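You operate a simulated robot arm through the tools that you are given. There is no shell and no other tool. Be economical: measure what you need, move in short steps, check, and stop when the job is done.

The job below is to be done with a simulated robot arm. You get a single attempt, and the scene is never put back.

TASK
Wipe the dust off the packing bench with the yellow pad.
Fine: raise the white clamp flap and slide the end stop out of the way to LARGE, green knob tight again; put the pad back. What is to be rubbed or washed off counts as gone when no trace of it is left.

The check looks at the end state, three seconds after you hand in, the way a careful person would. Anything else that was tipped, shoved, dropped, spilled or broken makes it a failure.

THE ROBOT
A 7-joint arm with a two-finger parallel gripper, fixed in place. Base frame: the origin is at the foot of the arm, x ahead of it, y to its left, z up; the work surface is at about z = 0.82. Units: m, rad, N and s.
Its first joint turns from -2.897 to 2.897 rad. Payload 4.4 kg.
The TCP is the grasp point between the finger pads, 0.023 m short of the fingertips. In the tool frame z runs along the fingers and y along their closing line. The gripper opens to 0.094 m. The fingers are 0.038 m wide and 0.01 m thick; the gripper's body (0.054 by 0.096 m) begins 0.039 m behind the TCP.
Orientation is that of the tool frame in the base frame, as a unit quaternion [x, y, z, w]. With the fingers straight down and closing along the base's y, the tool's x points along the base's -x, its y along +y and its z along -z.

THE INTERFACE
- The arm moves only by the tool apply_moves. Its argument "plan" is a list of rows, each an object (a shift or turn left out is 0, a gripper value left out holds the last) with "slide": the shift along the tool's x, y, z in units of 200 mm (1.0 is 200 mm), a list of three; "delta_rot": the turn, a rotation vector about the tool's x, y, z in units of 90 degrees (1.0 is 90 degrees), a list of three; "jaw": the opening in per cent of the stroke, from 0 (shut) to 100 (fully open). In form: [{"slide": [x, y, z], "delta_rot": [ax, ay, az], "jaw": jaw}, ...]. A call has 1 to 12 rows; each row is the pose to reach, as a shift and turn from the pose commanded when the call began, along the tool's axes at that moment. A call with a number of a shift or a turn outside -1 to 1 is refused whole. Each row takes 0.2 s and may step no farther than 0.05 m and 0.15 rad from the row before; otherwise, or with a gripper value out of range, the whole call is refused. Where a pose cannot be reached the arm comes as near as it can. A force on the tool above 90 N (or 10 N above the force at the start of the call, whichever is more), or a blocked arm, ends the call early, and 0.2 s more pass. The fingers move at their own pace (about 0.072 m/s each) and stop on an object; they squeeze with about 38 N. The grip force told is the motor's: it shows also when the fingers shut on nothing. Time passes only in rows, and 0.2 s behind the last, so rows that repeat a pose let the fingers close. The reply holds the time, the measured pose of the TCP, the force on the tool along the base axes, the opening and the grip force, in the units named above and with some noise, with the torque about the TCP (base axes, N m) and any sound that the robot's microphone picked up.
- Cameras (640 x 400 px; columns grow to the right, rows downward): "scene" is fixed at [0.3989, 0.5016, 1.4113]; the picture's right is [-0.58, -0.81, 0.00], its down [-0.36, 0.26, -0.89] and it looks along [0.73, -0.52, -0.45] (base axes); focal length 214 px, centre (320, 200). "wrist" rides on the gripper at [0.086, 0.016, -0.074] in the tool frame; the picture's right is [-0.18, 0.98, 0.00], its down [-0.58, -0.11, -0.81] and it looks along [-0.79, -0.15, 0.59] (tool axes); focal length 243 px, centre (320, 200). There is no depth. A picture from a camera that has moved, and an enlarged one, comes with that camera's place and axes in the base frame and with its lens.
- get_image(camera): a new picture of that camera. It takes no simulated time.
- enlarge(camera, box): a new picture of the part [left, top, right, bottom] of that camera's present view, enlarged. It takes no simulated time.
- finish_job(): hands the job in; it is judged then, once.

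Work in short steps. Places have to be worked out from the pictures, the camera data and where the tool is seen: move nearer, look again, correct. Check each grasp and each placing, and mend what went wrong. You have 120 turns and 64 pictures in all, those below and enlarged ones among them. Open the gripper and draw the arm clear of the work before you hand the job in, unless the task says otherwise; then end with one line.

The tools are called after "Call:" by a JSON object that holds its "method" and its "body". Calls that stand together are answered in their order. apply_moves: Moves the arm, as the interface text tells. Its arguments: {"type":"object","properties":{"plan":{"type":"array"}},"required":["plan"]} The other tools are called the same way: get_image (camera) takes a picture; enlarge (camera, box) takes an enlarged picture of a part of a camera's view; finish_job () hands the job in.

At the start:

```text
time: 0.0
tcp_pos: [0.6087, 0.3632, 1.3756]
orientation: [-0.001, 1.0, 0.0, 0.0]
ft_force: [0.7, 0.0, 0.4]
ft_torque: [-0.03, 0.02, 0.02]
finger_gap: 0.0941
grip_force: 0.2
```

scene: 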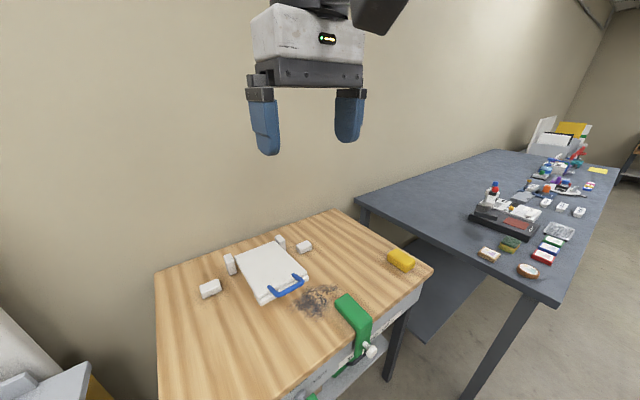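
wrist: 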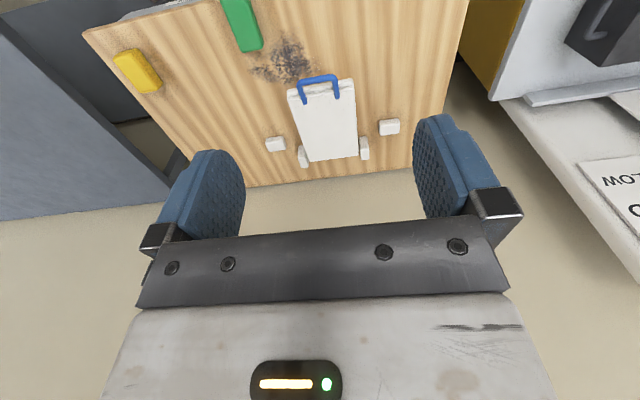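

I see a bench with a dust patch, yellow pad, white flap with a blue handle, and a green clamp (perhaps the end stop). I enlarge both views to read details.

Call:
{"method": "enlarge", "body": {"camera": "scene", "box": [150, 200, 450, 400]}}

Call:
{"method": "enlarge", "body": {"camera": "wrist", "box": [80, 0, 480, 200]}}

```text
2.00 times, centred on (300, 300) of scene
camera zoom: at [0.3989, 0.5016, 1.4113], right [-0.58, -0.81, 0.0], down [-0.36, 0.26, -0.89], along [0.73, -0.52, -0.45], focal length 429 px, centre (360, 0)
```

zoom: 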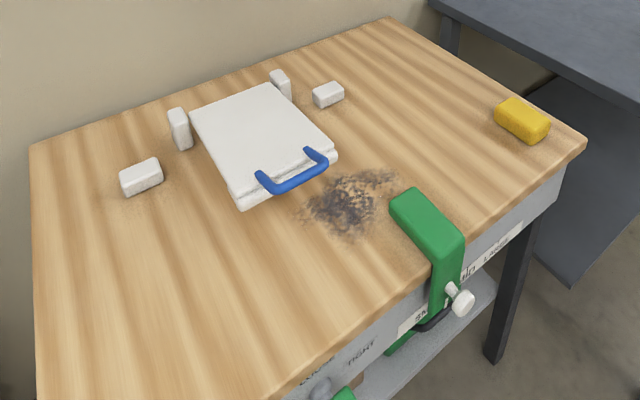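

```text
1.60 times, centred on (280, 100) of wrist
camera zoom: at [0.5216, 0.3782, 1.4495], right [0.18, 0.98, 0.0], down [0.58, -0.11, 0.81], along [0.79, -0.15, -0.59], focal length 388 px, centre (384, 360)
```

zoom: 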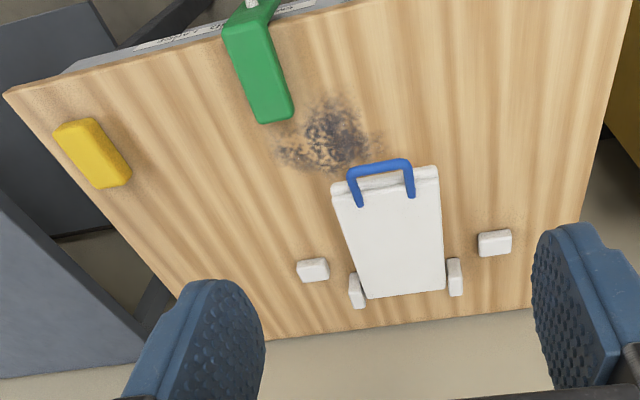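

The front of the bench (facing the robot, x≈0.63) carries the labels and knobs. I move the tool back and lower to look at the front with the wrist camera.

Call:
{"method": "apply_moves", "body": {"plan": [{"slide": [0.14, -0.11, 0.14]}, {"slide": [0.28, -0.22, 0.28]}, {"slide": [0.42, -0.33, 0.42]}, {"slide": [0.56, -0.44, 0.56]}, {"slide": [0.7, -0.55, 0.7]}, {"slide": [0.84, -0.66, 0.84]}, {"slide": [0.98, -0.77, 0.98]}, {"slide": [1.0, -0.8, 1.0]}]}}

Call:
{"method": "get_image", "body": {"camera": "wrist"}}

```text
time: 1.8
tcp_pos: [0.4089, 0.2013, 1.1742]
orientation: [0.0, 1.0, 0.0, 0.0]
ft_force: [0.2, -0.8, 0.5]
ft_torque: [-0.04, -0.04, 0.01]
finger_gap: 0.0939
grip_force: 0.1
```

```text
59 pictures are left
camera wrist: at [0.3226, 0.2161, 1.2487], right [0.18, 0.98, 0.0], down [0.58, -0.11, 0.81], along [0.79, -0.15, -0.59], focal length 243 px, centre (320, 200)
```

wrist: 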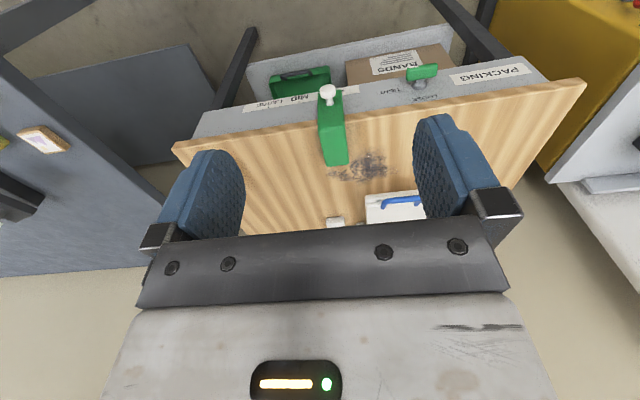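

The front shows a green T-knob with LOOSE/TIGHT marks and the stop with a white button over SMALL/MID/LARGE labels. I lower further and look closely.

Call:
{"method": "apply_moves", "body": {"plan": [{"slide": [0.1, 0, 0.2]}, {"slide": [0.2, 0, 0.4]}, {"slide": [0.3, 0, 0.6]}, {"slide": [0.3, 0, 0.75]}]}}

Call:
{"method": "enlarge", "body": {"camera": "wrist", "box": [120, 0, 520, 250]}}

```text
time: 2.8
tcp_pos: [0.3481, 0.2036, 1.025]
orientation: [0.0, 1.0, 0.0, 0.0]
ft_force: [-0.2, 0.5, -0.7]
ft_torque: [0.01, -0.02, -0.01]
finger_gap: 0.0942
grip_force: 0.1
```

```text
1.60 times, centred on (320, 125) of wrist
camera zoom: at [0.2626, 0.2177, 1.0987], right [0.18, 0.98, 0.0], down [0.58, -0.11, 0.81], along [0.79, -0.15, -0.59], focal length 388 px, centre (320, 320)
```

zoom: 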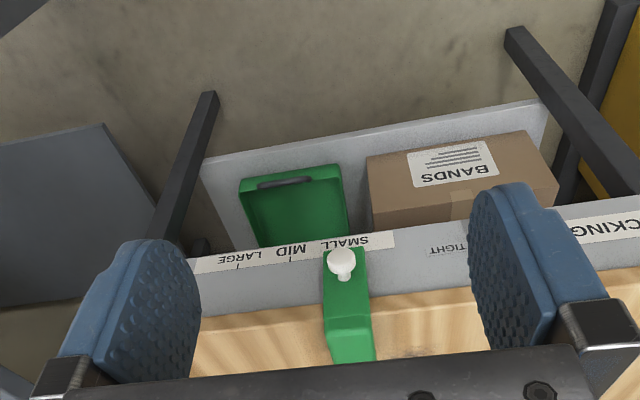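

I shift left and up so the knob shows between the fingers.

Call:
{"method": "apply_moves", "body": {"plan": [{"slide": [0, 0.2, -0.12]}, {"slide": [0, 0.4, -0.24]}, {"slide": [0, 0.6, -0.35]}, {"slide": [0, 0.65, -0.35]}]}}

Call:
{"method": "enlarge", "body": {"camera": "wrist", "box": [220, 40, 460, 190]}}

```text
time: 3.8
tcp_pos: [0.3481, 0.3312, 1.0937]
orientation: [0.0, 1.0, 0.0, 0.0]
ft_force: [-0.8, 0.0, 0.5]
ft_torque: [0.02, -0.02, 0.0]
finger_gap: 0.094
grip_force: 0.0
```

```text
2.67 times, centred on (340, 115) of wrist
camera zoom: at [0.2621, 0.348, 1.1686], right [0.18, 0.98, 0.0], down [0.58, -0.11, 0.81], along [0.79, -0.15, -0.59], focal length 647 px, centre (267, 427)
```

zoom: 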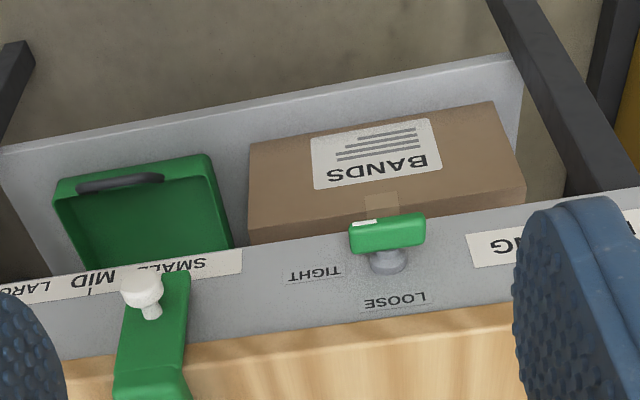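

The bar knob's white mark points to TIGHT (robot's right); LOOSE is up, so loosening turns it 90° about base −x. I pitch the tool to horizontal pointing at the bench front, staying clear of it.

Call:
{"method": "apply_moves", "body": {"plan": [{"slide": [-0.045, 0.02, 0.06], "delta_rot": [0, -0.091, 0]}, {"slide": [-0.09, 0.04, 0.12], "delta_rot": [0, -0.182, 0]}, {"slide": [-0.135, 0.06, 0.18], "delta_rot": [0, -0.273, 0]}, {"slide": [-0.18, 0.08, 0.24], "delta_rot": [0, -0.364, 0]}, {"slide": [-0.225, 0.1, 0.3], "delta_rot": [0, -0.455, 0]}, {"slide": [-0.27, 0.12, 0.36], "delta_rot": [0, -0.546, 0]}, {"slide": [-0.315, 0.14, 0.42], "delta_rot": [0, -0.637, 0]}, {"slide": [-0.36, 0.16, 0.48], "delta_rot": [0, -0.728, 0]}, {"slide": [-0.405, 0.18, 0.54], "delta_rot": [0, -0.819, 0]}, {"slide": [-0.45, 0.2, 0.6], "delta_rot": [0, -0.91, 0]}, {"slide": [-0.5, 0.22, 0.66], "delta_rot": [0, -1, 0]}]}}

```text
time: 6.2
tcp_pos: [0.4456, 0.3769, 0.9643]
orientation: [-0.001, 0.707, 0.001, 0.708]
ft_force: [-0.6, 0.0, 0.3]
ft_torque: [0.02, -0.02, -0.04]
finger_gap: 0.0941
grip_force: 0.0
```

Reached horizontal. Now roll +90° so the fingers close vertically, lowering to about z=0.78.

Call:
{"method": "apply_moves", "body": {"plan": [{"slide": [0.085, 0, 0], "delta_rot": [0, 0, 0.091]}, {"slide": [0.17, 0, 0], "delta_rot": [0, 0, 0.182]}, {"slide": [0.255, 0, 0], "delta_rot": [0, 0, 0.273]}, {"slide": [0.34, 0, 0], "delta_rot": [0, 0, 0.364]}, {"slide": [0.425, 0, 0], "delta_rot": [0, 0, 0.455]}, {"slide": [0.51, 0, 0], "delta_rot": [0, 0, 0.546]}, {"slide": [0.595, 0, 0], "delta_rot": [0, 0, 0.637]}, {"slide": [0.68, 0, 0], "delta_rot": [0, 0, 0.728]}, {"slide": [0.765, 0, 0], "delta_rot": [0, 0, 0.819]}, {"slide": [0.85, 0, 0], "delta_rot": [0, 0, 0.91]}, {"slide": [0.935, 0, 0], "delta_rot": [0, 0, 1]}]}}

Call:
{"method": "get_image", "body": {"camera": "wrist"}}

Call:
{"method": "get_image", "body": {"camera": "scene"}}

```text
time: 8.6
tcp_pos: [0.4788, 0.2708, 1.1102]
orientation: [0.508, 0.627, 0.384, 0.449]
ft_force: [2.8, -3.3, 0.7]
ft_torque: [0.12, 0.09, 0.25]
finger_gap: 0.0942
grip_force: 0.1
out of reach, approached as far as the arm can: row 4, 5, 6, 7, 8, 9, 10, 11
```

```text
56 pictures are left
camera wrist: at [0.4059, 0.3567, 1.1324], right [0.3, 0.0, 0.95], down [-0.75, -0.61, 0.24], along [0.58, -0.79, -0.18], focal length 243 px, centre (320, 200)
```

wrist: 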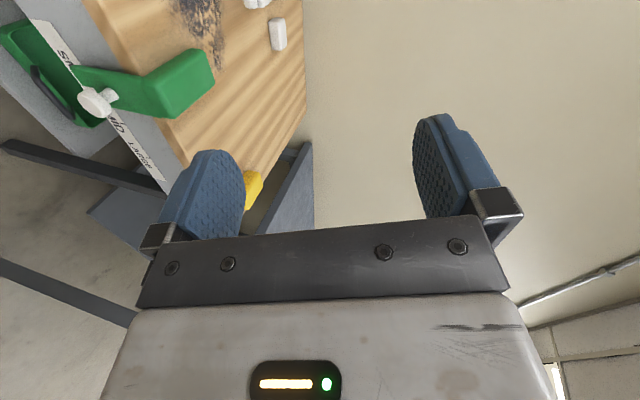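

```text
55 pictures are left
```

scene: 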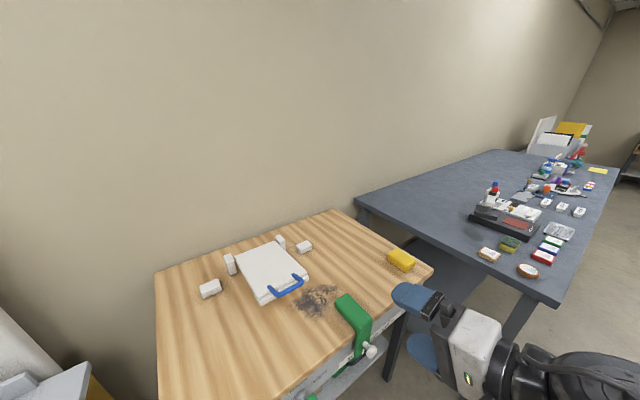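

The pose was too close to the base to be reached while low. I check where the commanded pose stands with a null move.

Call:
{"method": "apply_moves", "body": {"plan": [{"slide": [0, 0, 0]}]}}

```text
time: 9.0
tcp_pos: [0.4802, 0.2673, 1.1098]
orientation: [0.51, 0.625, 0.382, 0.451]
ft_force: [0.1, 0.3, -0.7]
ft_torque: [0.01, -0.03, 0.03]
finger_gap: 0.0941
grip_force: 0.1
```

The commanded pose is the present pose. I correct the orientation to exactly forward with vertical closing and move to about (0.53, 0.38, 1.0).

Call:
{"method": "apply_moves", "body": {"plan": [{"slide": [0.158, -0.084, 0.1035], "delta_rot": [-0.048, -0.007, 0.03]}, {"slide": [0.316, -0.168, 0.207], "delta_rot": [-0.097, -0.015, 0.059]}, {"slide": [0.474, -0.252, 0.3105], "delta_rot": [-0.145, -0.022, 0.089]}, {"slide": [0.632, -0.336, 0.414], "delta_rot": [-0.1935, -0.0295, 0.118]}]}}

```text
time: 10.0
tcp_pos: [0.48, 0.2681, 1.1103]
orientation: [0.51, 0.625, 0.382, 0.45]
ft_force: [0.2, -0.7, -0.2]
ft_torque: [0.04, 0.0, 0.02]
finger_gap: 0.0938
grip_force: 0.1
out of reach, approached as far as the arm can: row 1, 2, 3, 4
```

This roll direction sits on a joint limit. I go back to roll 0 (reachable) and will roll the other way instead.

Call:
{"method": "apply_moves", "body": {"plan": [{"delta_rot": [-0.0126, -0.0172, -0.0875]}, {"delta_rot": [-0.0252, -0.0344, -0.175]}, {"delta_rot": [-0.0378, -0.0516, -0.2625]}, {"delta_rot": [-0.0504, -0.0688, -0.35]}, {"delta_rot": [-0.063, -0.086, -0.4375]}, {"delta_rot": [-0.0756, -0.1032, -0.525]}, {"delta_rot": [-0.0882, -0.1204, -0.6125]}, {"delta_rot": [-0.1008, -0.1376, -0.7]}, {"delta_rot": [-0.1134, -0.1548, -0.7875]}, {"delta_rot": [-0.126, -0.172, -0.875]}]}}

```text
time: 12.2
tcp_pos: [0.4792, 0.2716, 1.101]
orientation: [-0.003, 0.706, -0.001, 0.708]
ft_force: [0.8, 0.4, -0.4]
ft_torque: [-0.01, 0.0, 0.01]
finger_gap: 0.0941
grip_force: 0.0
```

Back at roll 0. Now roll −90° while shifting left 0.1 m.

Call:
{"method": "apply_moves", "body": {"plan": [{"slide": [0, 0.045, 0], "delta_rot": [0, 0, -0.091]}, {"slide": [0, 0.09, 0], "delta_rot": [0, 0, -0.182]}, {"slide": [0, 0.135, 0], "delta_rot": [0, 0, -0.273]}, {"slide": [0, 0.18, 0], "delta_rot": [0, 0, -0.364]}, {"slide": [0, 0.225, 0], "delta_rot": [0, 0, -0.455]}, {"slide": [0, 0.27, 0], "delta_rot": [0, 0, -0.546]}, {"slide": [0, 0.315, 0], "delta_rot": [0, 0, -0.637]}, {"slide": [0, 0.36, 0], "delta_rot": [0, 0, -0.728]}, {"slide": [0, 0.405, 0], "delta_rot": [0, 0, -0.819]}, {"slide": [0, 0.45, 0], "delta_rot": [0, 0, -0.91]}, {"slide": [0, 0.5, 0], "delta_rot": [0, 0, -1]}]}}

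```text
time: 14.6
tcp_pos: [0.4781, 0.3726, 1.1014]
orientation: [0.501, -0.498, 0.501, -0.5]
ft_force: [1.0, 0.2, -0.7]
ft_torque: [-0.03, 0.0, 0.01]
finger_gap: 0.094
grip_force: 0.0
```

That works. I descend partly and shift forward a little.

Call:
{"method": "apply_moves", "body": {"plan": [{"slide": [0, 0.2, 0.06]}, {"slide": [0, 0.4, 0.12]}, {"slide": [0, 0.6, 0.18]}, {"slide": [0, 0.8, 0.24]}, {"slide": [0, 1.0, 0.3]}]}}

Call:
{"method": "get_image", "body": {"camera": "wrist"}}

```text
time: 15.8
tcp_pos: [0.5397, 0.3701, 0.9027]
orientation: [0.499, -0.5, 0.501, -0.5]
ft_force: [-0.3, 0.0, -0.5]
ft_torque: [-0.03, 0.01, 0.0]
finger_gap: 0.0939
grip_force: 0.1
```

```text
54 pictures are left
camera wrist: at [0.4666, 0.2819, 0.8852], right [0.0, 0.18, -0.98], down [-0.81, 0.58, 0.11], along [0.59, 0.79, 0.15], focal length 243 px, centre (320, 200)
```

wrist: 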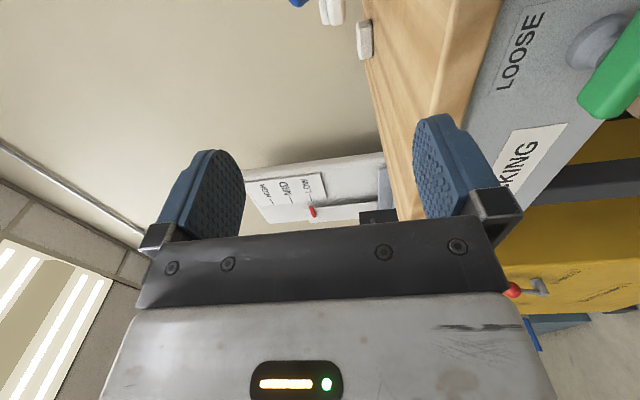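

The knob appears near (0.61, 0.385, 0.725). I go down most of the way and look again.

Call:
{"method": "apply_moves", "body": {"plan": [{"slide": [0, 0.2, 0]}, {"slide": [0, 0.4, 0]}, {"slide": [0, 0.6, 0]}, {"slide": [0, 0.75, 0]}]}}

Call:
{"method": "get_image", "body": {"camera": "wrist"}}

Call:
{"method": "get_image", "body": {"camera": "scene"}}

```text
time: 16.8
tcp_pos: [0.5437, 0.3718, 0.7497]
orientation: [-0.5, 0.499, -0.5, 0.5]
ft_force: [0.2, 0.1, 0.1]
ft_torque: [0.01, -0.01, -0.01]
finger_gap: 0.0942
grip_force: 0.0
```

```text
53 pictures are left
camera wrist: at [0.4694, 0.2837, 0.734], right [0.0, 0.18, -0.98], down [-0.81, 0.58, 0.11], along [0.59, 0.79, 0.15], focal length 243 px, centre (320, 200)
```

wrist: 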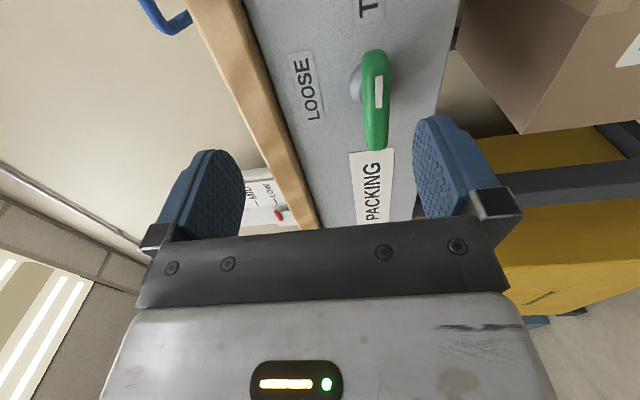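

```text
52 pictures are left
```

scene: 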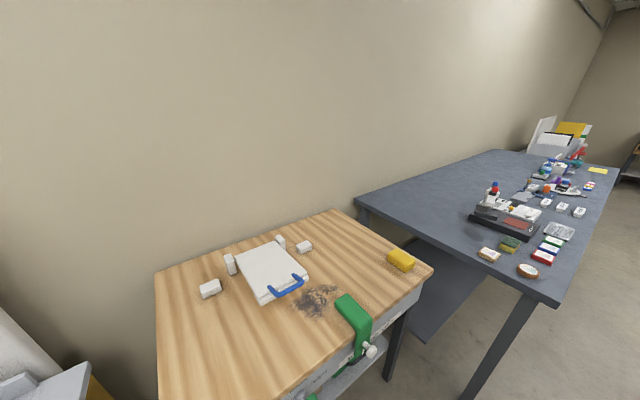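

The bar knob centre works out to about (0.615, 0.376, 0.716). I centre on it, then advance part of the way.

Call:
{"method": "apply_moves", "body": {"plan": [{"slide": [-0.02, 0.17, 0]}, {"slide": [-0.02, 0.17, 0.12]}]}}

Call:
{"method": "enlarge", "body": {"camera": "wrist", "box": [170, 0, 490, 200]}}

```text
time: 17.4
tcp_pos: [0.5632, 0.3767, 0.7163]
orientation: [-0.5, 0.498, -0.501, 0.501]
ft_force: [-0.4, 0.9, 0.4]
ft_torque: [0.02, -0.01, 0.02]
finger_gap: 0.0939
grip_force: 0.1
```

```text
2.00 times, centred on (330, 100) of wrist
camera zoom: at [0.4901, 0.2889, 0.6995], right [0.0, 0.18, -0.98], down [-0.81, 0.58, 0.11], along [0.59, 0.79, 0.15], focal length 485 px, centre (300, 400)
```

zoom: 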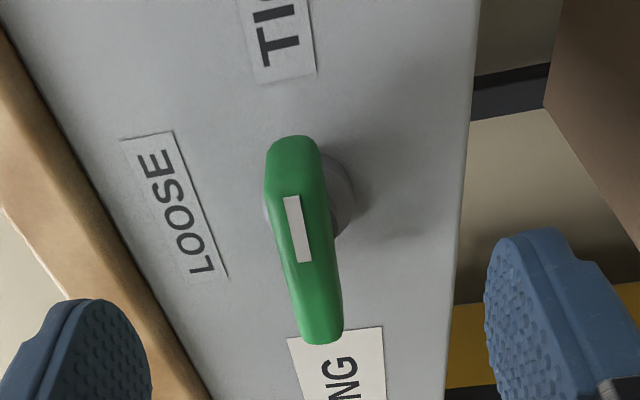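

Aligned. Advance to x≈0.606 and close gently on the bar.

Call:
{"method": "apply_moves", "body": {"plan": [{"slide": [0.012, 0.01, 0.1]}, {"slide": [0.012, 0.01, 0.215]}, {"slide": [0.012, 0.01, 0.215], "jaw": 0}, {"slide": [0.012, 0.01, 0.215], "jaw": 0}, {"slide": [0.012, 0.01, 0.215], "jaw": 0}, {"slide": [0.012, 0.01, 0.215], "jaw": 0}]}}

Call:
{"method": "enlarge", "body": {"camera": "wrist", "box": [170, 0, 490, 200]}}

```text
time: 18.8
tcp_pos: [0.6056, 0.3749, 0.7154]
orientation: [0.5, -0.5, 0.5, -0.5]
ft_force: [7.3, 1.0, -7.0]
ft_torque: [-0.08, 0.22, 0.3]
finger_gap: 0.0159
grip_force: 45.3
```

```text
2.00 times, centred on (330, 100) of wrist
camera zoom: at [0.5332, 0.2874, 0.6983], right [0.0, 0.18, -0.98], down [-0.81, 0.58, 0.11], along [0.59, 0.79, 0.15], focal length 485 px, centre (300, 400)
```

zoom: 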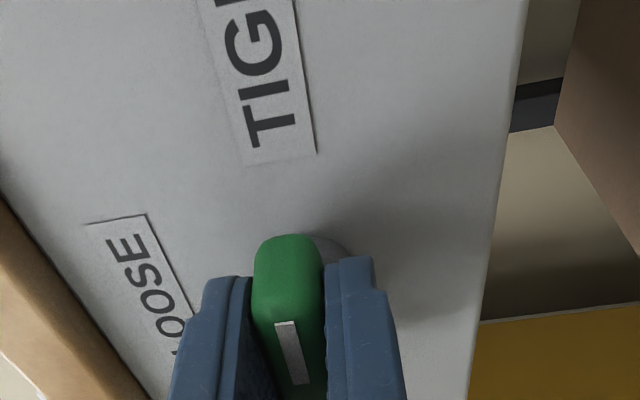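

Gripped the bar (16 mm). Turn −45° first and watch the forces.

Call:
{"method": "apply_moves", "body": {"plan": [{"delta_rot": [0, 0, -0.09]}, {"delta_rot": [0, 0, -0.18]}, {"delta_rot": [0, 0, -0.27]}, {"delta_rot": [0, 0, -0.36]}, {"delta_rot": [0, 0, -0.45]}]}}

Call:
{"method": "enlarge", "body": {"camera": "wrist", "box": [170, 0, 490, 200]}}

```text
time: 19.7
tcp_pos: [0.6071, 0.3757, 0.7181]
orientation: [0.594, -0.378, 0.599, -0.381]
ft_force: [-22.7, -10.4, 24.4]
ft_torque: [0.17, 0.56, -1.0]
finger_gap: 0.016
grip_force: 45.2
stopped in row 4: the force on the tool passed its limit at 97 N (the readings are from after the stop); the commanded pose is now the measured one
```

```text
2.00 times, centred on (330, 100) of wrist
camera zoom: at [0.533, 0.29, 0.74], right [0.01, -0.25, -0.97], down [-0.81, 0.57, -0.15], along [0.59, 0.78, -0.2], focal length 485 px, centre (300, 400)
```

zoom: 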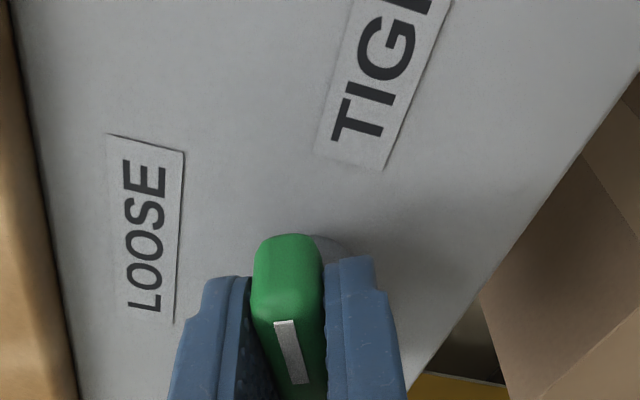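

The knob turned ~25° with force building up. I let it settle with a null move to read the residual force.

Call:
{"method": "apply_moves", "body": {"plan": [{"slide": [0, 0, 0]}, {"slide": [0, 0, 0]}]}}

```text
time: 20.3
tcp_pos: [0.6065, 0.3766, 0.7189]
orientation: [0.594, -0.378, 0.599, -0.38]
ft_force: [-37.6, -15.7, 36.7]
ft_torque: [0.27, 0.42, -1.05]
finger_gap: 0.016
grip_force: 44.5
```

Environment pushes the tool up and outward, i.e. the pivot lies slightly toward +y of my grip. I comply by about 4 mm up.

Call:
{"method": "apply_moves", "body": {"plan": [{"slide": [0, -0.01, -0.005]}, {"slide": [0, -0.021, -0.01]}, {"slide": [0, -0.021, -0.01]}]}}

```text
time: 21.1
tcp_pos: [0.6042, 0.377, 0.7196]
orientation: [0.597, -0.378, 0.598, -0.379]
ft_force: [41.2, -28.8, -49.7]
ft_torque: [-0.57, 0.86, -0.57]
finger_gap: 0.0162
grip_force: 44.7
```

Overshot; equilibrium is midway, giving a pivot at about y=0.385, z=0.715. I follow the arc about that pivot up to 90°.

Call:
{"method": "apply_moves", "body": {"plan": [{"slide": [0.0024, 0.0055, 0.005], "delta_rot": [0, 0, -0.085]}, {"slide": [0.0008, -0.0018, 0.005], "delta_rot": [0, 0, -0.178]}, {"slide": [-0.0016, -0.0085, 0.005], "delta_rot": [0, 0, -0.267]}, {"slide": [-0.005, -0.015, 0.005], "delta_rot": [0, 0, -0.355]}, {"slide": [-0.0095, -0.021, 0.005], "delta_rot": [0, 0, -0.444]}, {"slide": [-0.014, -0.026, 0.005], "delta_rot": [0, 0, -0.533]}, {"slide": [-0.0205, -0.031, 0.005], "delta_rot": [0, 0, -0.622]}, {"slide": [-0.0275, -0.0345, 0.005], "delta_rot": [0, 0, -0.712]}]}}

Call:
{"method": "enlarge", "body": {"camera": "wrist", "box": [170, 0, 490, 200]}}

```text
time: 22.9
tcp_pos: [0.6055, 0.385, 0.7273]
orientation: [0.705, -0.004, 0.71, -0.004]
ft_force: [-9.0, -40.4, -28.0]
ft_torque: [-0.43, 1.35, -0.3]
finger_gap: 0.0158
grip_force: 44.8
```

```text
2.00 times, centred on (330, 100) of wrist
camera zoom: at [0.5315, 0.3671, 0.812], right [0.0, -0.98, -0.2], down [-0.8, 0.12, -0.59], along [0.6, 0.16, -0.79], focal length 485 px, centre (300, 400)
```

zoom: 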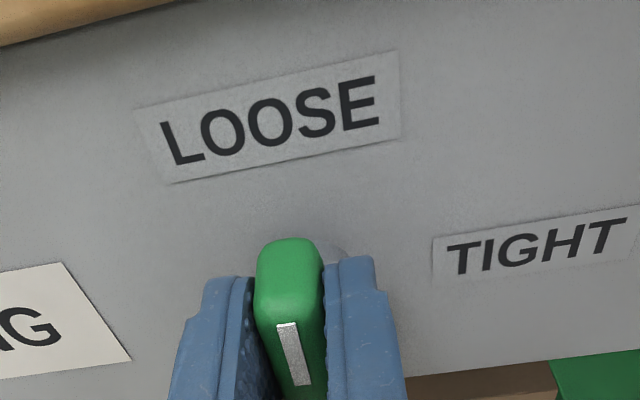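

The knob is at LOOSE. Open and back off, then look at the stop.

Call:
{"method": "apply_moves", "body": {"plan": [{"jaw": 100}, {"jaw": 100}, {"jaw": 100}, {"slide": [0, 0, -0.2]}, {"slide": [0, 0, -0.4]}, {"slide": [0.2, 0, -0.45]}, {"slide": [0.25, 0.2, -0.45]}, {"slide": [0.25, 0.4, -0.45]}, {"slide": [0.25, 0.6, -0.45]}, {"slide": [0.25, 0.8, -0.45]}]}}

Call:
{"method": "get_image", "body": {"camera": "wrist"}}

```text
time: 25.1
tcp_pos: [0.515, 0.221, 0.7699]
orientation: [0.705, -0.004, 0.71, -0.006]
ft_force: [-0.5, 0.0, 0.6]
ft_torque: [-0.01, -0.01, -0.03]
finger_gap: 0.0938
grip_force: 0.0
```

```text
47 pictures are left
camera wrist: at [0.4404, 0.204, 0.856], right [0.0, -0.98, -0.2], down [-0.8, 0.12, -0.59], along [0.6, 0.16, -0.79], focal length 243 px, centre (320, 200)
```

wrist: 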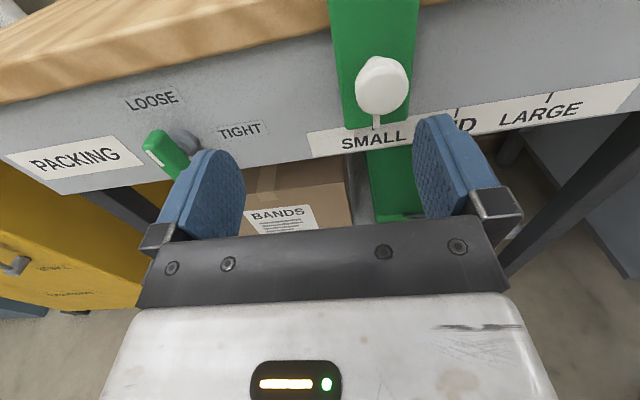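

Ticks suggest SMALL at y≈0.178 and LARGE at y≈0.03. I align with the white knob on the stop and come closer.

Call:
{"method": "apply_moves", "body": {"plan": [{"slide": [-0.03, 0.1, 0]}, {"slide": [-0.065, 0.21, 0]}, {"slide": [-0.065, 0.21, 0.12]}]}}

Call:
{"method": "enlarge", "body": {"camera": "wrist", "box": [160, 0, 560, 250]}}

```text
time: 25.9
tcp_pos: [0.54, 0.1817, 0.7585]
orientation: [0.704, -0.004, 0.71, -0.006]
ft_force: [0.2, 0.9, 0.4]
ft_torque: [-0.01, -0.03, -0.02]
finger_gap: 0.0938
grip_force: 0.0
```

```text
1.60 times, centred on (360, 125) of wrist
camera zoom: at [0.4655, 0.1639, 0.8436], right [0.0, -0.98, -0.2], down [-0.8, 0.12, -0.59], along [0.6, 0.16, -0.79], focal length 388 px, centre (256, 320)
```

zoom: 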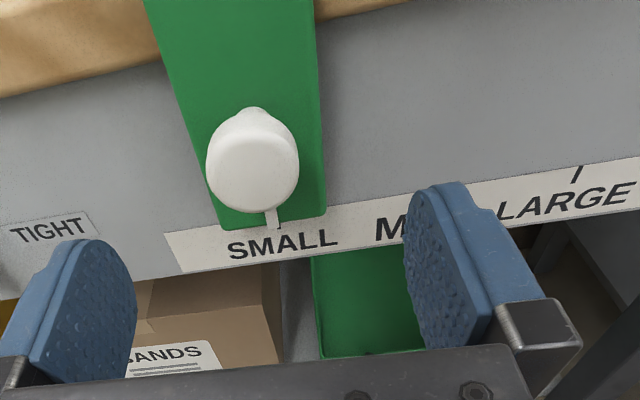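

The white mushroom knob is at about (0.593, 0.181, 0.766), ~34 mm wide; a white pointer below it sits on the SMALL tick. I advance and grip it.

Call:
{"method": "apply_moves", "body": {"plan": [{"slide": [0.04, 0, 0]}, {"slide": [0.04, 0, 0.15]}, {"slide": [0.04, 0, 0.255]}, {"slide": [0.04, 0, 0.255], "jaw": 0}, {"slide": [0.04, 0, 0.255], "jaw": 0}, {"slide": [0.04, 0, 0.255], "jaw": 0}, {"slide": [0.04, 0, 0.255], "jaw": 0}]}}

Call:
{"method": "get_image", "body": {"camera": "wrist"}}

```text
time: 27.5
tcp_pos: [0.5889, 0.1825, 0.7679]
orientation: [0.705, -0.006, 0.709, -0.004]
ft_force: [20.5, -76.1, 8.0]
ft_torque: [-0.37, -0.15, -0.56]
finger_gap: 0.0335
grip_force: 44.7
```

```text
45 pictures are left
camera wrist: at [0.5159, 0.1645, 0.8534], right [0.0, -0.98, -0.2], down [-0.8, 0.12, -0.59], along [0.6, 0.16, -0.79], focal length 243 px, centre (320, 200)
```

wrist: 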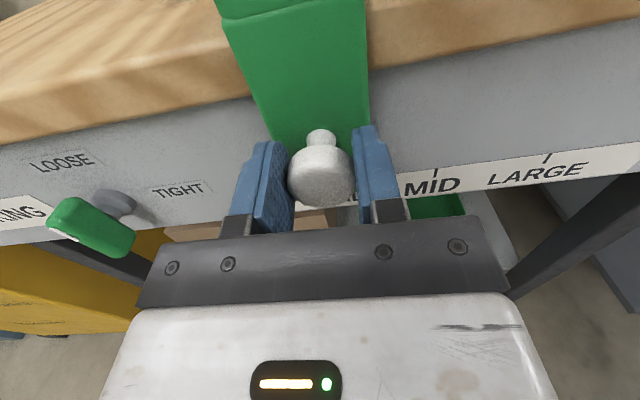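

Gripped at 33.5 mm with some side load toward −y. I try sliding −y by 40 mm.

Call:
{"method": "apply_moves", "body": {"plan": [{"slide": [0, 0.02, 0]}, {"slide": [0, 0.06, 0]}, {"slide": [0, 0.1, 0]}, {"slide": [0, 0.15, 0]}, {"slide": [0, 0.2, 0]}]}}

Call:
{"method": "get_image", "body": {"camera": "wrist"}}

```text
time: 28.7
tcp_pos: [0.5908, 0.1441, 0.7686]
orientation: [0.704, -0.005, 0.71, -0.005]
ft_force: [-35.5, 1.7, 21.1]
ft_torque: [0.06, -0.24, 0.03]
finger_gap: 0.0336
grip_force: 45.3
```

```text
44 pictures are left
camera wrist: at [0.5163, 0.1263, 0.8531], right [0.0, -0.98, -0.2], down [-0.8, 0.12, -0.59], along [0.6, 0.16, -0.79], focal length 243 px, centre (320, 200)
```

wrist: 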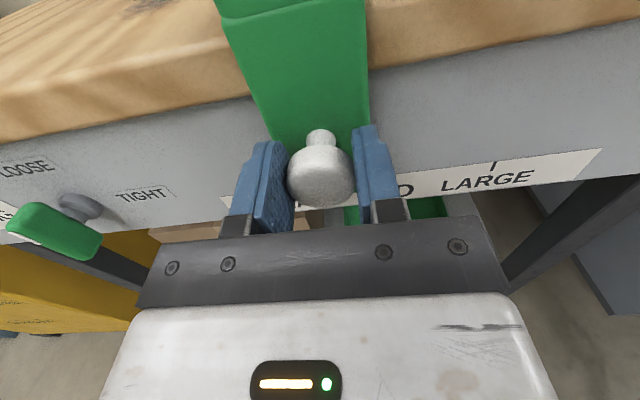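

It slides well. Continue about 95 mm further, then check against the LARGE tick.

Call:
{"method": "apply_moves", "body": {"plan": [{"slide": [0, 0.08, 0]}, {"slide": [0, 0.16, 0]}, {"slide": [0, 0.24, 0]}, {"slide": [0, 0.32, 0]}, {"slide": [0, 0.4, 0]}, {"slide": [0, 0.475, 0]}]}}

Call:
{"method": "enlarge", "body": {"camera": "wrist", "box": [200, 50, 520, 250]}}

```text
time: 30.1
tcp_pos: [0.5722, 0.0976, 0.7321]
orientation: [0.726, -0.003, 0.688, 0.003]
ft_force: [5.0, -0.6, -17.8]
ft_torque: [-0.13, 0.5, -0.03]
finger_gap: 0.0001
grip_force: 42.2
out of reach, approached as far as the arm can: row 3, 4, 5, 6
stopped in row 6: the force on the tool passed its limit at 249 N (the readings are from after the stop); the commanded pose is now the measured one
```

```text
2.00 times, centred on (360, 150) of wrist
camera zoom: at [0.5044, 0.0814, 0.8219], right [-0.02, -0.98, -0.18], down [-0.84, 0.11, -0.54], along [0.55, 0.15, -0.82], focal length 485 px, centre (240, 300)
```

zoom: 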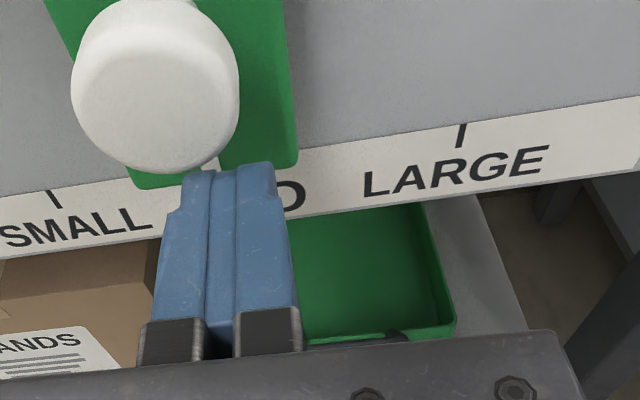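

The arm ran out of reach there and slipped off the knob; the stop is now around MID. I back off, and will instead slide the stop from above with the tool pointing down, gripping its arm on the bench top.

Call:
{"method": "apply_moves", "body": {"plan": [{"slide": [0, 0, -0.12]}, {"slide": [0, 0, -0.25]}, {"slide": [0, -0.2, -0.3]}, {"slide": [0, -0.4, -0.3]}]}}

Call:
{"method": "get_image", "body": {"camera": "scene"}}

```text
time: 31.1
tcp_pos: [0.5154, 0.1764, 0.7349]
orientation: [0.725, -0.002, 0.689, 0.001]
ft_force: [-0.2, -0.2, 0.3]
ft_torque: [0.0, 0.02, -0.01]
finger_gap: 0.0
grip_force: 42.6
```

```text
42 pictures are left
```

scene: 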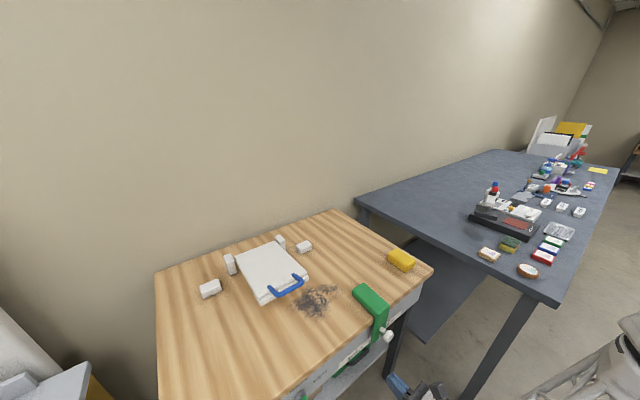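

Stop is intact and sits near MID. I rise up, away from the bench.

Call:
{"method": "apply_moves", "body": {"plan": [{"slide": [0.2, 0, 0], "jaw": 100}, {"slide": [0.4, 0, 0]}, {"slide": [0.6, 0, 0]}, {"slide": [0.8, 0, 0]}, {"slide": [1.0, 0, 0]}, {"slide": [1.0, -0.1, 0]}]}}

Call:
{"method": "apply_moves", "body": {"plan": [{"slide": [0.02, 0, 0], "delta_rot": [0, -0.09, 0]}, {"slide": [0.04, 0, 0], "delta_rot": [0, -0.18, 0]}, {"slide": [0.06, 0, 0], "delta_rot": [0, -0.27, 0]}, {"slide": [0.08, 0, 0], "delta_rot": [0, -0.36, 0]}, {"slide": [0.1, 0, 0], "delta_rot": [0, -0.45, 0]}, {"slide": [0.12, 0, 0], "delta_rot": [0, -0.54, 0]}, {"slide": [0.14, 0, 0], "delta_rot": [0, -0.63, 0]}, {"slide": [0.16, 0, 0], "delta_rot": [0, -0.72, 0]}, {"slide": [0.18, 0, 0], "delta_rot": [0, -0.81, 0]}, {"slide": [0.2, 0, 0], "delta_rot": [0, -0.9, 0]}, {"slide": [0.22, 0, 0], "delta_rot": [0, -0.968, 0]}]}}

```text
time: 32.5
tcp_pos: [0.5221, 0.2001, 0.9373]
orientation: [0.724, -0.003, 0.689, 0.002]
ft_force: [-0.3, -0.3, 0.3]
ft_torque: [0.01, -0.02, -0.04]
finger_gap: 0.0941
grip_force: 0.1
```

```text
time: 34.9
tcp_pos: [0.5265, 0.1995, 0.9808]
orientation: [1.0, -0.003, -0.001, -0.001]
ft_force: [0.3, 0.1, 0.0]
ft_torque: [0.03, 0.03, -0.02]
finger_gap: 0.0941
grip_force: 0.1
```

Now pointing down (camera on the far side). I move over the stop arm (~(0.68, 0.11)) at safe height and look.

Call:
{"method": "apply_moves", "body": {"plan": [{"slide": [0.1, 0.05, -0.15]}, {"slide": [0.3, 0.1, -0.25]}, {"slide": [0.5, 0.2, -0.25]}, {"slide": [0.7, 0.3, -0.25]}, {"slide": [0.85, 0.42, -0.25]}]}}

Call:
{"method": "get_image", "body": {"camera": "wrist"}}

```text
time: 36.1
tcp_pos: [0.6983, 0.1142, 1.0292]
orientation: [1.0, -0.003, 0.0, -0.002]
ft_force: [-0.7, 0.8, -0.4]
ft_torque: [0.02, -0.02, -0.02]
finger_gap: 0.0939
grip_force: 0.0
```

```text
41 pictures are left
camera wrist: at [0.7854, 0.0964, 1.104], right [-0.19, -0.98, 0.0], down [-0.58, 0.11, 0.81], along [-0.79, 0.15, -0.59], focal length 243 px, centre (320, 200)
```

wrist: 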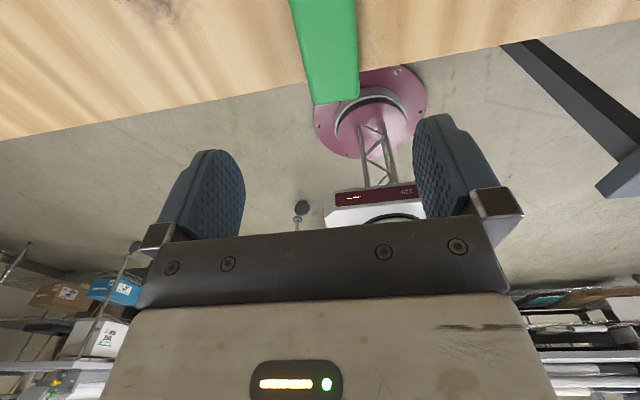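

The stop arm is ~58 mm wide, centred around y≈0.109. I descend with open fingers straddling it, tips staying ~1 cm above the bench.

Call:
{"method": "apply_moves", "body": {"plan": [{"slide": [-0.08, 0.025, 0.15]}, {"slide": [-0.115, 0.025, 0.35]}, {"slide": [-0.115, 0.025, 0.55]}]}}

Call:
{"method": "get_image", "body": {"camera": "wrist"}}

Call:
{"method": "enlarge", "body": {"camera": "scene", "box": [260, 200, 460, 350]}}

```text
time: 36.9
tcp_pos: [0.6758, 0.1085, 0.9163]
orientation: [1.0, -0.004, 0.001, 0.0]
ft_force: [-0.6, 0.1, -0.4]
ft_torque: [-0.03, 0.03, -0.03]
finger_gap: 0.0937
grip_force: 0.0
```

```text
40 pictures are left
camera wrist: at [0.7631, 0.0903, 0.9914], right [-0.19, -0.98, 0.0], down [-0.58, 0.11, 0.81], along [-0.79, 0.15, -0.59], focal length 243 px, centre (320, 200)
```

wrist: 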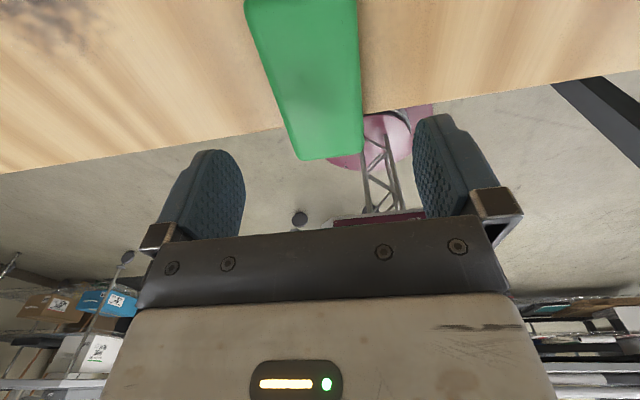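

```text
2.67 times, centred on (360, 275) of scene
camera zoom: at [0.3989, 0.5016, 1.4113], right [-0.58, -0.81, 0.0], down [-0.36, 0.26, -0.89], along [0.73, -0.52, -0.45], focal length 572 px, centre (213, 0)
```

zoom: 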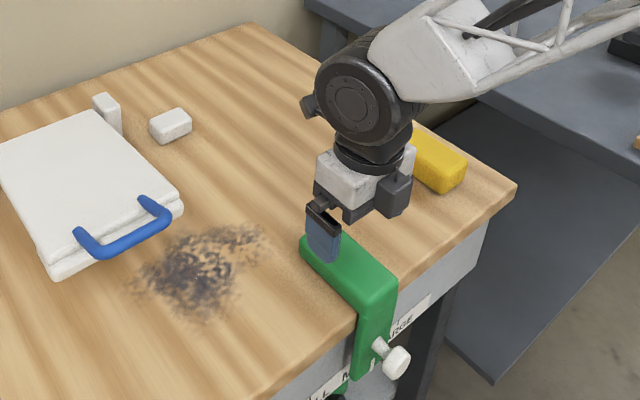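

Centre y≈0.108 matches the tool. Descend to z≈0.855 and close.

Call:
{"method": "apply_moves", "body": {"plan": [{"slide": [0, 0, 0.15]}, {"slide": [0, 0, 0.3]}, {"slide": [0, 0, 0.3], "jaw": 0}, {"slide": [0, 0, 0.3], "jaw": 0}, {"slide": [0, 0, 0.3], "jaw": 0}]}}

Call:
{"method": "enlarge", "body": {"camera": "scene", "box": [320, 230, 460, 370]}}

```text
time: 38.1
tcp_pos: [0.6732, 0.1092, 0.8592]
orientation: [1.0, -0.003, 0.0, -0.001]
ft_force: [3.0, -0.9, -4.1]
ft_torque: [0.51, -1.18, 1.42]
finger_gap: 0.0561
grip_force: 44.6
```

```text
2.86 times, centred on (390, 300) of scene
camera zoom: at [0.3989, 0.5016, 1.4113], right [-0.58, -0.81, 0.0], down [-0.36, 0.26, -0.89], along [0.73, -0.52, -0.45], focal length 613 px, centre (120, -86)
```

zoom: 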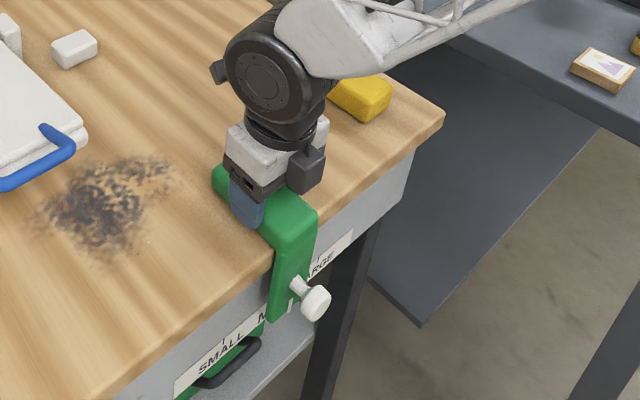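

Gripped (56 mm). Slide toward −y by 70 mm.

Call:
{"method": "apply_moves", "body": {"plan": [{"slide": [0, 0.07, 0]}, {"slide": [0, 0.14, 0]}, {"slide": [0, 0.21, 0]}, {"slide": [0, 0.28, 0]}, {"slide": [0, 0.35, 0]}]}}

Call:
{"method": "enlarge", "body": {"camera": "scene", "box": [340, 280, 440, 360]}}

```text
time: 39.3
tcp_pos: [0.6046, 0.0466, 0.8622]
orientation: [1.0, -0.009, -0.023, 0.012]
ft_force: [-3.5, 1.0, 0.5]
ft_torque: [-0.01, 0.03, 0.07]
finger_gap: 0.0
grip_force: 42.1
out of reach, approached as far as the arm can: row 3, 4, 5
stopped in row 5: the force on the tool passed its limit at 219 N (the readings are from after the stop); the commanded pose is now the measured one
```

```text
5.00 times, centred on (390, 320) of scene
camera zoom: at [0.3989, 0.5016, 1.4113], right [-0.58, -0.81, 0.0], down [-0.36, 0.26, -0.89], along [0.73, -0.52, -0.45], focal length 1072 px, centre (-30, -400)
```

zoom: 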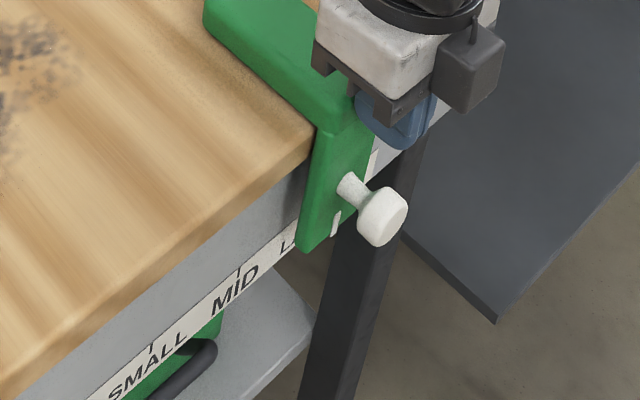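

Again a reach limit (this wrist yaw is near its joint limit when going −y). The stop did move near LARGE. I rise and turn the wrist back 180° to the original yaw.

Call:
{"method": "apply_moves", "body": {"plan": [{"slide": [0, 0, -0.2]}, {"slide": [0, 0, -0.4]}, {"slide": [0, 0, -0.6]}, {"slide": [0, -0.2, -0.75]}, {"slide": [0, -0.4, -0.75]}]}}

Call:
{"method": "apply_moves", "body": {"plan": [{"delta_rot": [0, 0, 0.091]}, {"delta_rot": [0, 0, 0.182]}, {"delta_rot": [0, 0, 0.273]}, {"delta_rot": [0, 0, 0.364]}, {"delta_rot": [0, 0, 0.455]}, {"delta_rot": [0, 0, 0.546]}, {"delta_rot": [0, 0, 0.637]}, {"delta_rot": [0, 0, 0.728]}, {"delta_rot": [0, 0, 0.819]}, {"delta_rot": [0, 0, 0.91]}, {"delta_rot": [0, 0, 1.0]}]}}

Call:
{"method": "apply_moves", "body": {"plan": [{"delta_rot": [0, 0, 0.091]}, {"delta_rot": [0, 0, 0.182]}, {"delta_rot": [0, 0, 0.273]}, {"delta_rot": [0, 0, 0.364]}, {"delta_rot": [0, 0, 0.455]}, {"delta_rot": [0, 0, 0.546]}, {"delta_rot": [0, 0, 0.637]}, {"delta_rot": [0, 0, 0.728]}, {"delta_rot": [0, 0, 0.819]}, {"delta_rot": [0, 0, 0.91]}, {"delta_rot": [0, 0, 1.0]}]}}

```text
time: 40.5
tcp_pos: [0.6115, 0.1294, 1.0102]
orientation: [1.0, -0.009, -0.022, 0.012]
ft_force: [0.6, 0.1, 0.5]
ft_torque: [-0.06, -0.05, -0.01]
finger_gap: 0.0
grip_force: 42.5
```

```text
time: 42.9
tcp_pos: [0.6141, 0.1283, 1.0113]
orientation: [-0.699, 0.714, 0.007, -0.024]
ft_force: [0.4, -0.4, -0.2]
ft_torque: [-0.02, 0.01, 0.0]
finger_gap: 0.0001
grip_force: 42.5
```

```text
time: 45.3
tcp_pos: [0.6134, 0.1294, 1.0103]
orientation: [0.01, 1.0, -0.012, -0.022]
ft_force: [-0.1, -0.7, 0.0]
ft_torque: [0.02, 0.04, -0.02]
finger_gap: 0.0
grip_force: 43.0
```

Now at original yaw. I straighten the small tilt and back off to view the front and the LARGE tick.

Call:
{"method": "apply_moves", "body": {"plan": [{"slide": [0.2, -0.05, -0.08], "delta_rot": [-0.015, -0.028, -0.013], "jaw": 100}, {"slide": [0.4, -0.1, -0.16], "delta_rot": [-0.015, -0.028, -0.013]}, {"slide": [0.6, -0.15, -0.24], "delta_rot": [-0.015, -0.028, -0.013]}, {"slide": [0.8, -0.2, -0.32], "delta_rot": [-0.015, -0.028, -0.013]}, {"slide": [1.0, -0.25, -0.4], "delta_rot": [-0.015, -0.028, -0.013]}]}}

Call:
{"method": "enlarge", "body": {"camera": "wrist", "box": [220, 20, 460, 170]}}

```text
time: 46.5
tcp_pos: [0.4174, 0.0859, 1.0993]
orientation: [-0.001, 1.0, -0.001, -0.001]
ft_force: [-0.3, 0.2, 0.1]
ft_torque: [-0.05, -0.01, 0.04]
finger_gap: 0.094
grip_force: 0.1
```

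```text
2.67 times, centred on (340, 95) of wrist
camera zoom: at [0.3322, 0.1007, 1.1725], right [0.18, 0.98, 0.0], down [0.58, -0.11, 0.81], along [0.79, -0.15, -0.59], focal length 647 px, centre (267, 480)
```

zoom: 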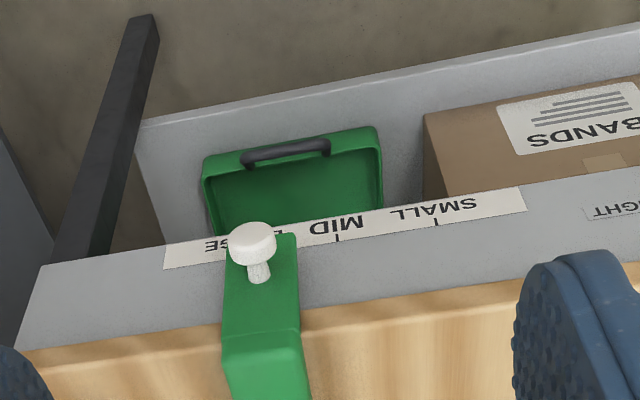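

The stop centre is at y≈0.041; ticks lie at 0.179/0.10/≈0.021. So ~20 mm remain. I go back above the stop arm with this yaw.

Call:
{"method": "apply_moves", "body": {"plan": [{"slide": [-0.22, -0.05, 0.08]}, {"slide": [-0.44, -0.1, 0.16]}, {"slide": [-0.66, -0.15, 0.24]}, {"slide": [-0.88, -0.225, 0.3]}, {"slide": [-1.0, -0.225, 0.4]}]}}

Call:
{"method": "apply_moves", "body": {"plan": [{"slide": [-0.15, 0, 0.1]}, {"slide": [-0.29, 0, 0.25]}, {"slide": [-0.29, 0, 0.4]}]}}

Call:
{"method": "get_image", "body": {"camera": "wrist"}}

Call:
{"method": "enlarge", "body": {"camera": "scene", "box": [310, 220, 470, 340]}}

```text
time: 47.7
tcp_pos: [0.6159, 0.0391, 1.0212]
orientation: [-0.002, 1.0, 0.0, 0.0]
ft_force: [0.4, 0.2, 0.7]
ft_torque: [-0.02, 0.03, 0.02]
finger_gap: 0.0939
grip_force: 0.1
```

```text
time: 48.5
tcp_pos: [0.6749, 0.0415, 0.942]
orientation: [-0.001, 1.0, 0.0, 0.0]
ft_force: [1.1, -0.7, 0.0]
ft_torque: [0.02, 0.0, -0.01]
finger_gap: 0.094
grip_force: 0.1
```

```text
35 pictures are left
camera wrist: at [0.5895, 0.0564, 1.0154], right [0.18, 0.98, 0.0], down [0.58, -0.11, 0.81], along [0.79, -0.15, -0.59], focal length 243 px, centre (320, 200)
```

wrist: 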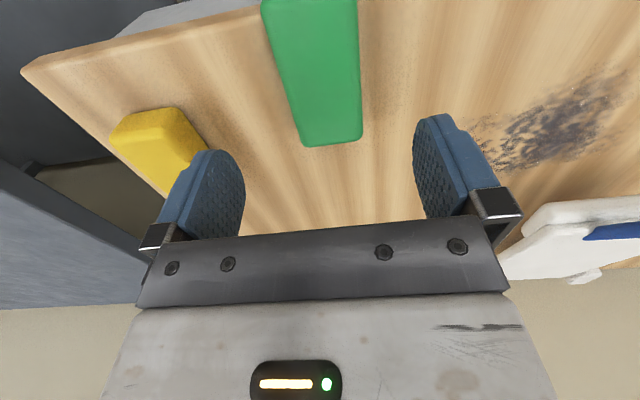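

```text
3.33 times, centred on (390, 280) of scene
camera zoom: at [0.3989, 0.5016, 1.4113], right [-0.58, -0.81, 0.0], down [-0.36, 0.26, -0.89], along [0.73, -0.52, -0.45], focal length 715 px, centre (87, -67)
```

zoom: 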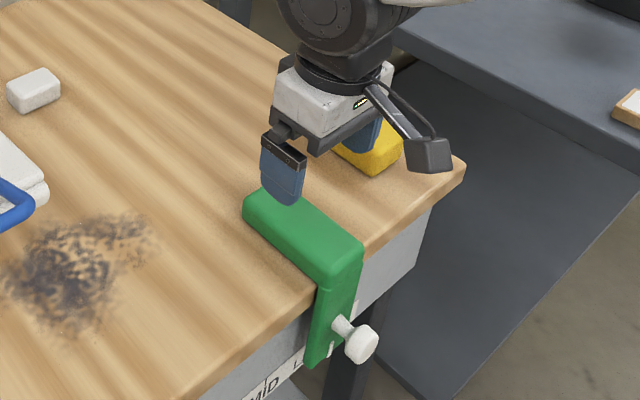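

Centred. Descend, grip, and slide −20 mm slowly.

Call:
{"method": "apply_moves", "body": {"plan": [{"slide": [0, 0, 0.2]}, {"slide": [0, 0, 0.42]}, {"slide": [0, 0, 0.42], "jaw": 0}, {"slide": [0, 0, 0.42], "jaw": 0}, {"slide": [0, 0, 0.42], "jaw": 0}]}}

```text
time: 49.7
tcp_pos: [0.6766, 0.0423, 0.8547]
orientation: [-0.002, 1.0, 0.0, 0.0]
ft_force: [4.3, 0.9, -7.0]
ft_torque: [-0.34, -1.17, -1.23]
finger_gap: 0.0558
grip_force: 44.8
```

Gripped with the stop centre at y≈0.041. Now slide −20 mm to y≈0.021.

Call:
{"method": "apply_moves", "body": {"plan": [{"slide": [0, -0.03, 0]}, {"slide": [0, -0.06, 0]}, {"slide": [0, -0.09, 0]}, {"slide": [0, -0.1, 0]}, {"slide": [0, -0.1, 0]}]}}

Call:
{"method": "enlarge", "body": {"camera": "scene", "box": [340, 270, 440, 370]}}

```text
time: 50.9
tcp_pos: [0.6755, 0.0215, 0.8558]
orientation: [-0.002, 1.0, 0.001, -0.001]
ft_force: [6.9, 57.7, -40.5]
ft_torque: [-0.18, -0.48, -1.83]
finger_gap: 0.0559
grip_force: 45.2
```

```text
4.00 times, centred on (390, 320) of scene
camera zoom: at [0.3989, 0.5016, 1.4113], right [-0.58, -0.81, 0.0], down [-0.36, 0.26, -0.89], along [0.73, -0.52, -0.45], focal length 858 px, centre (40, -280)
```

zoom: 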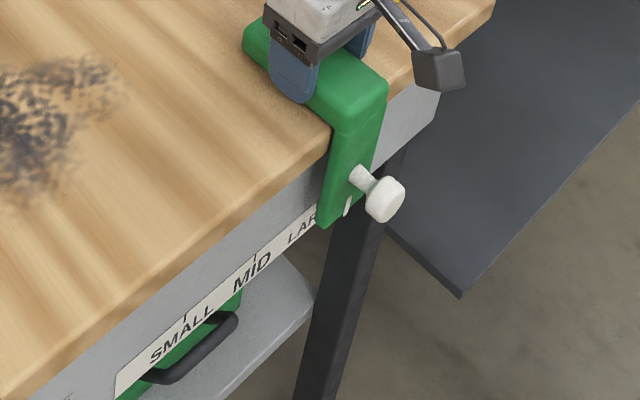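

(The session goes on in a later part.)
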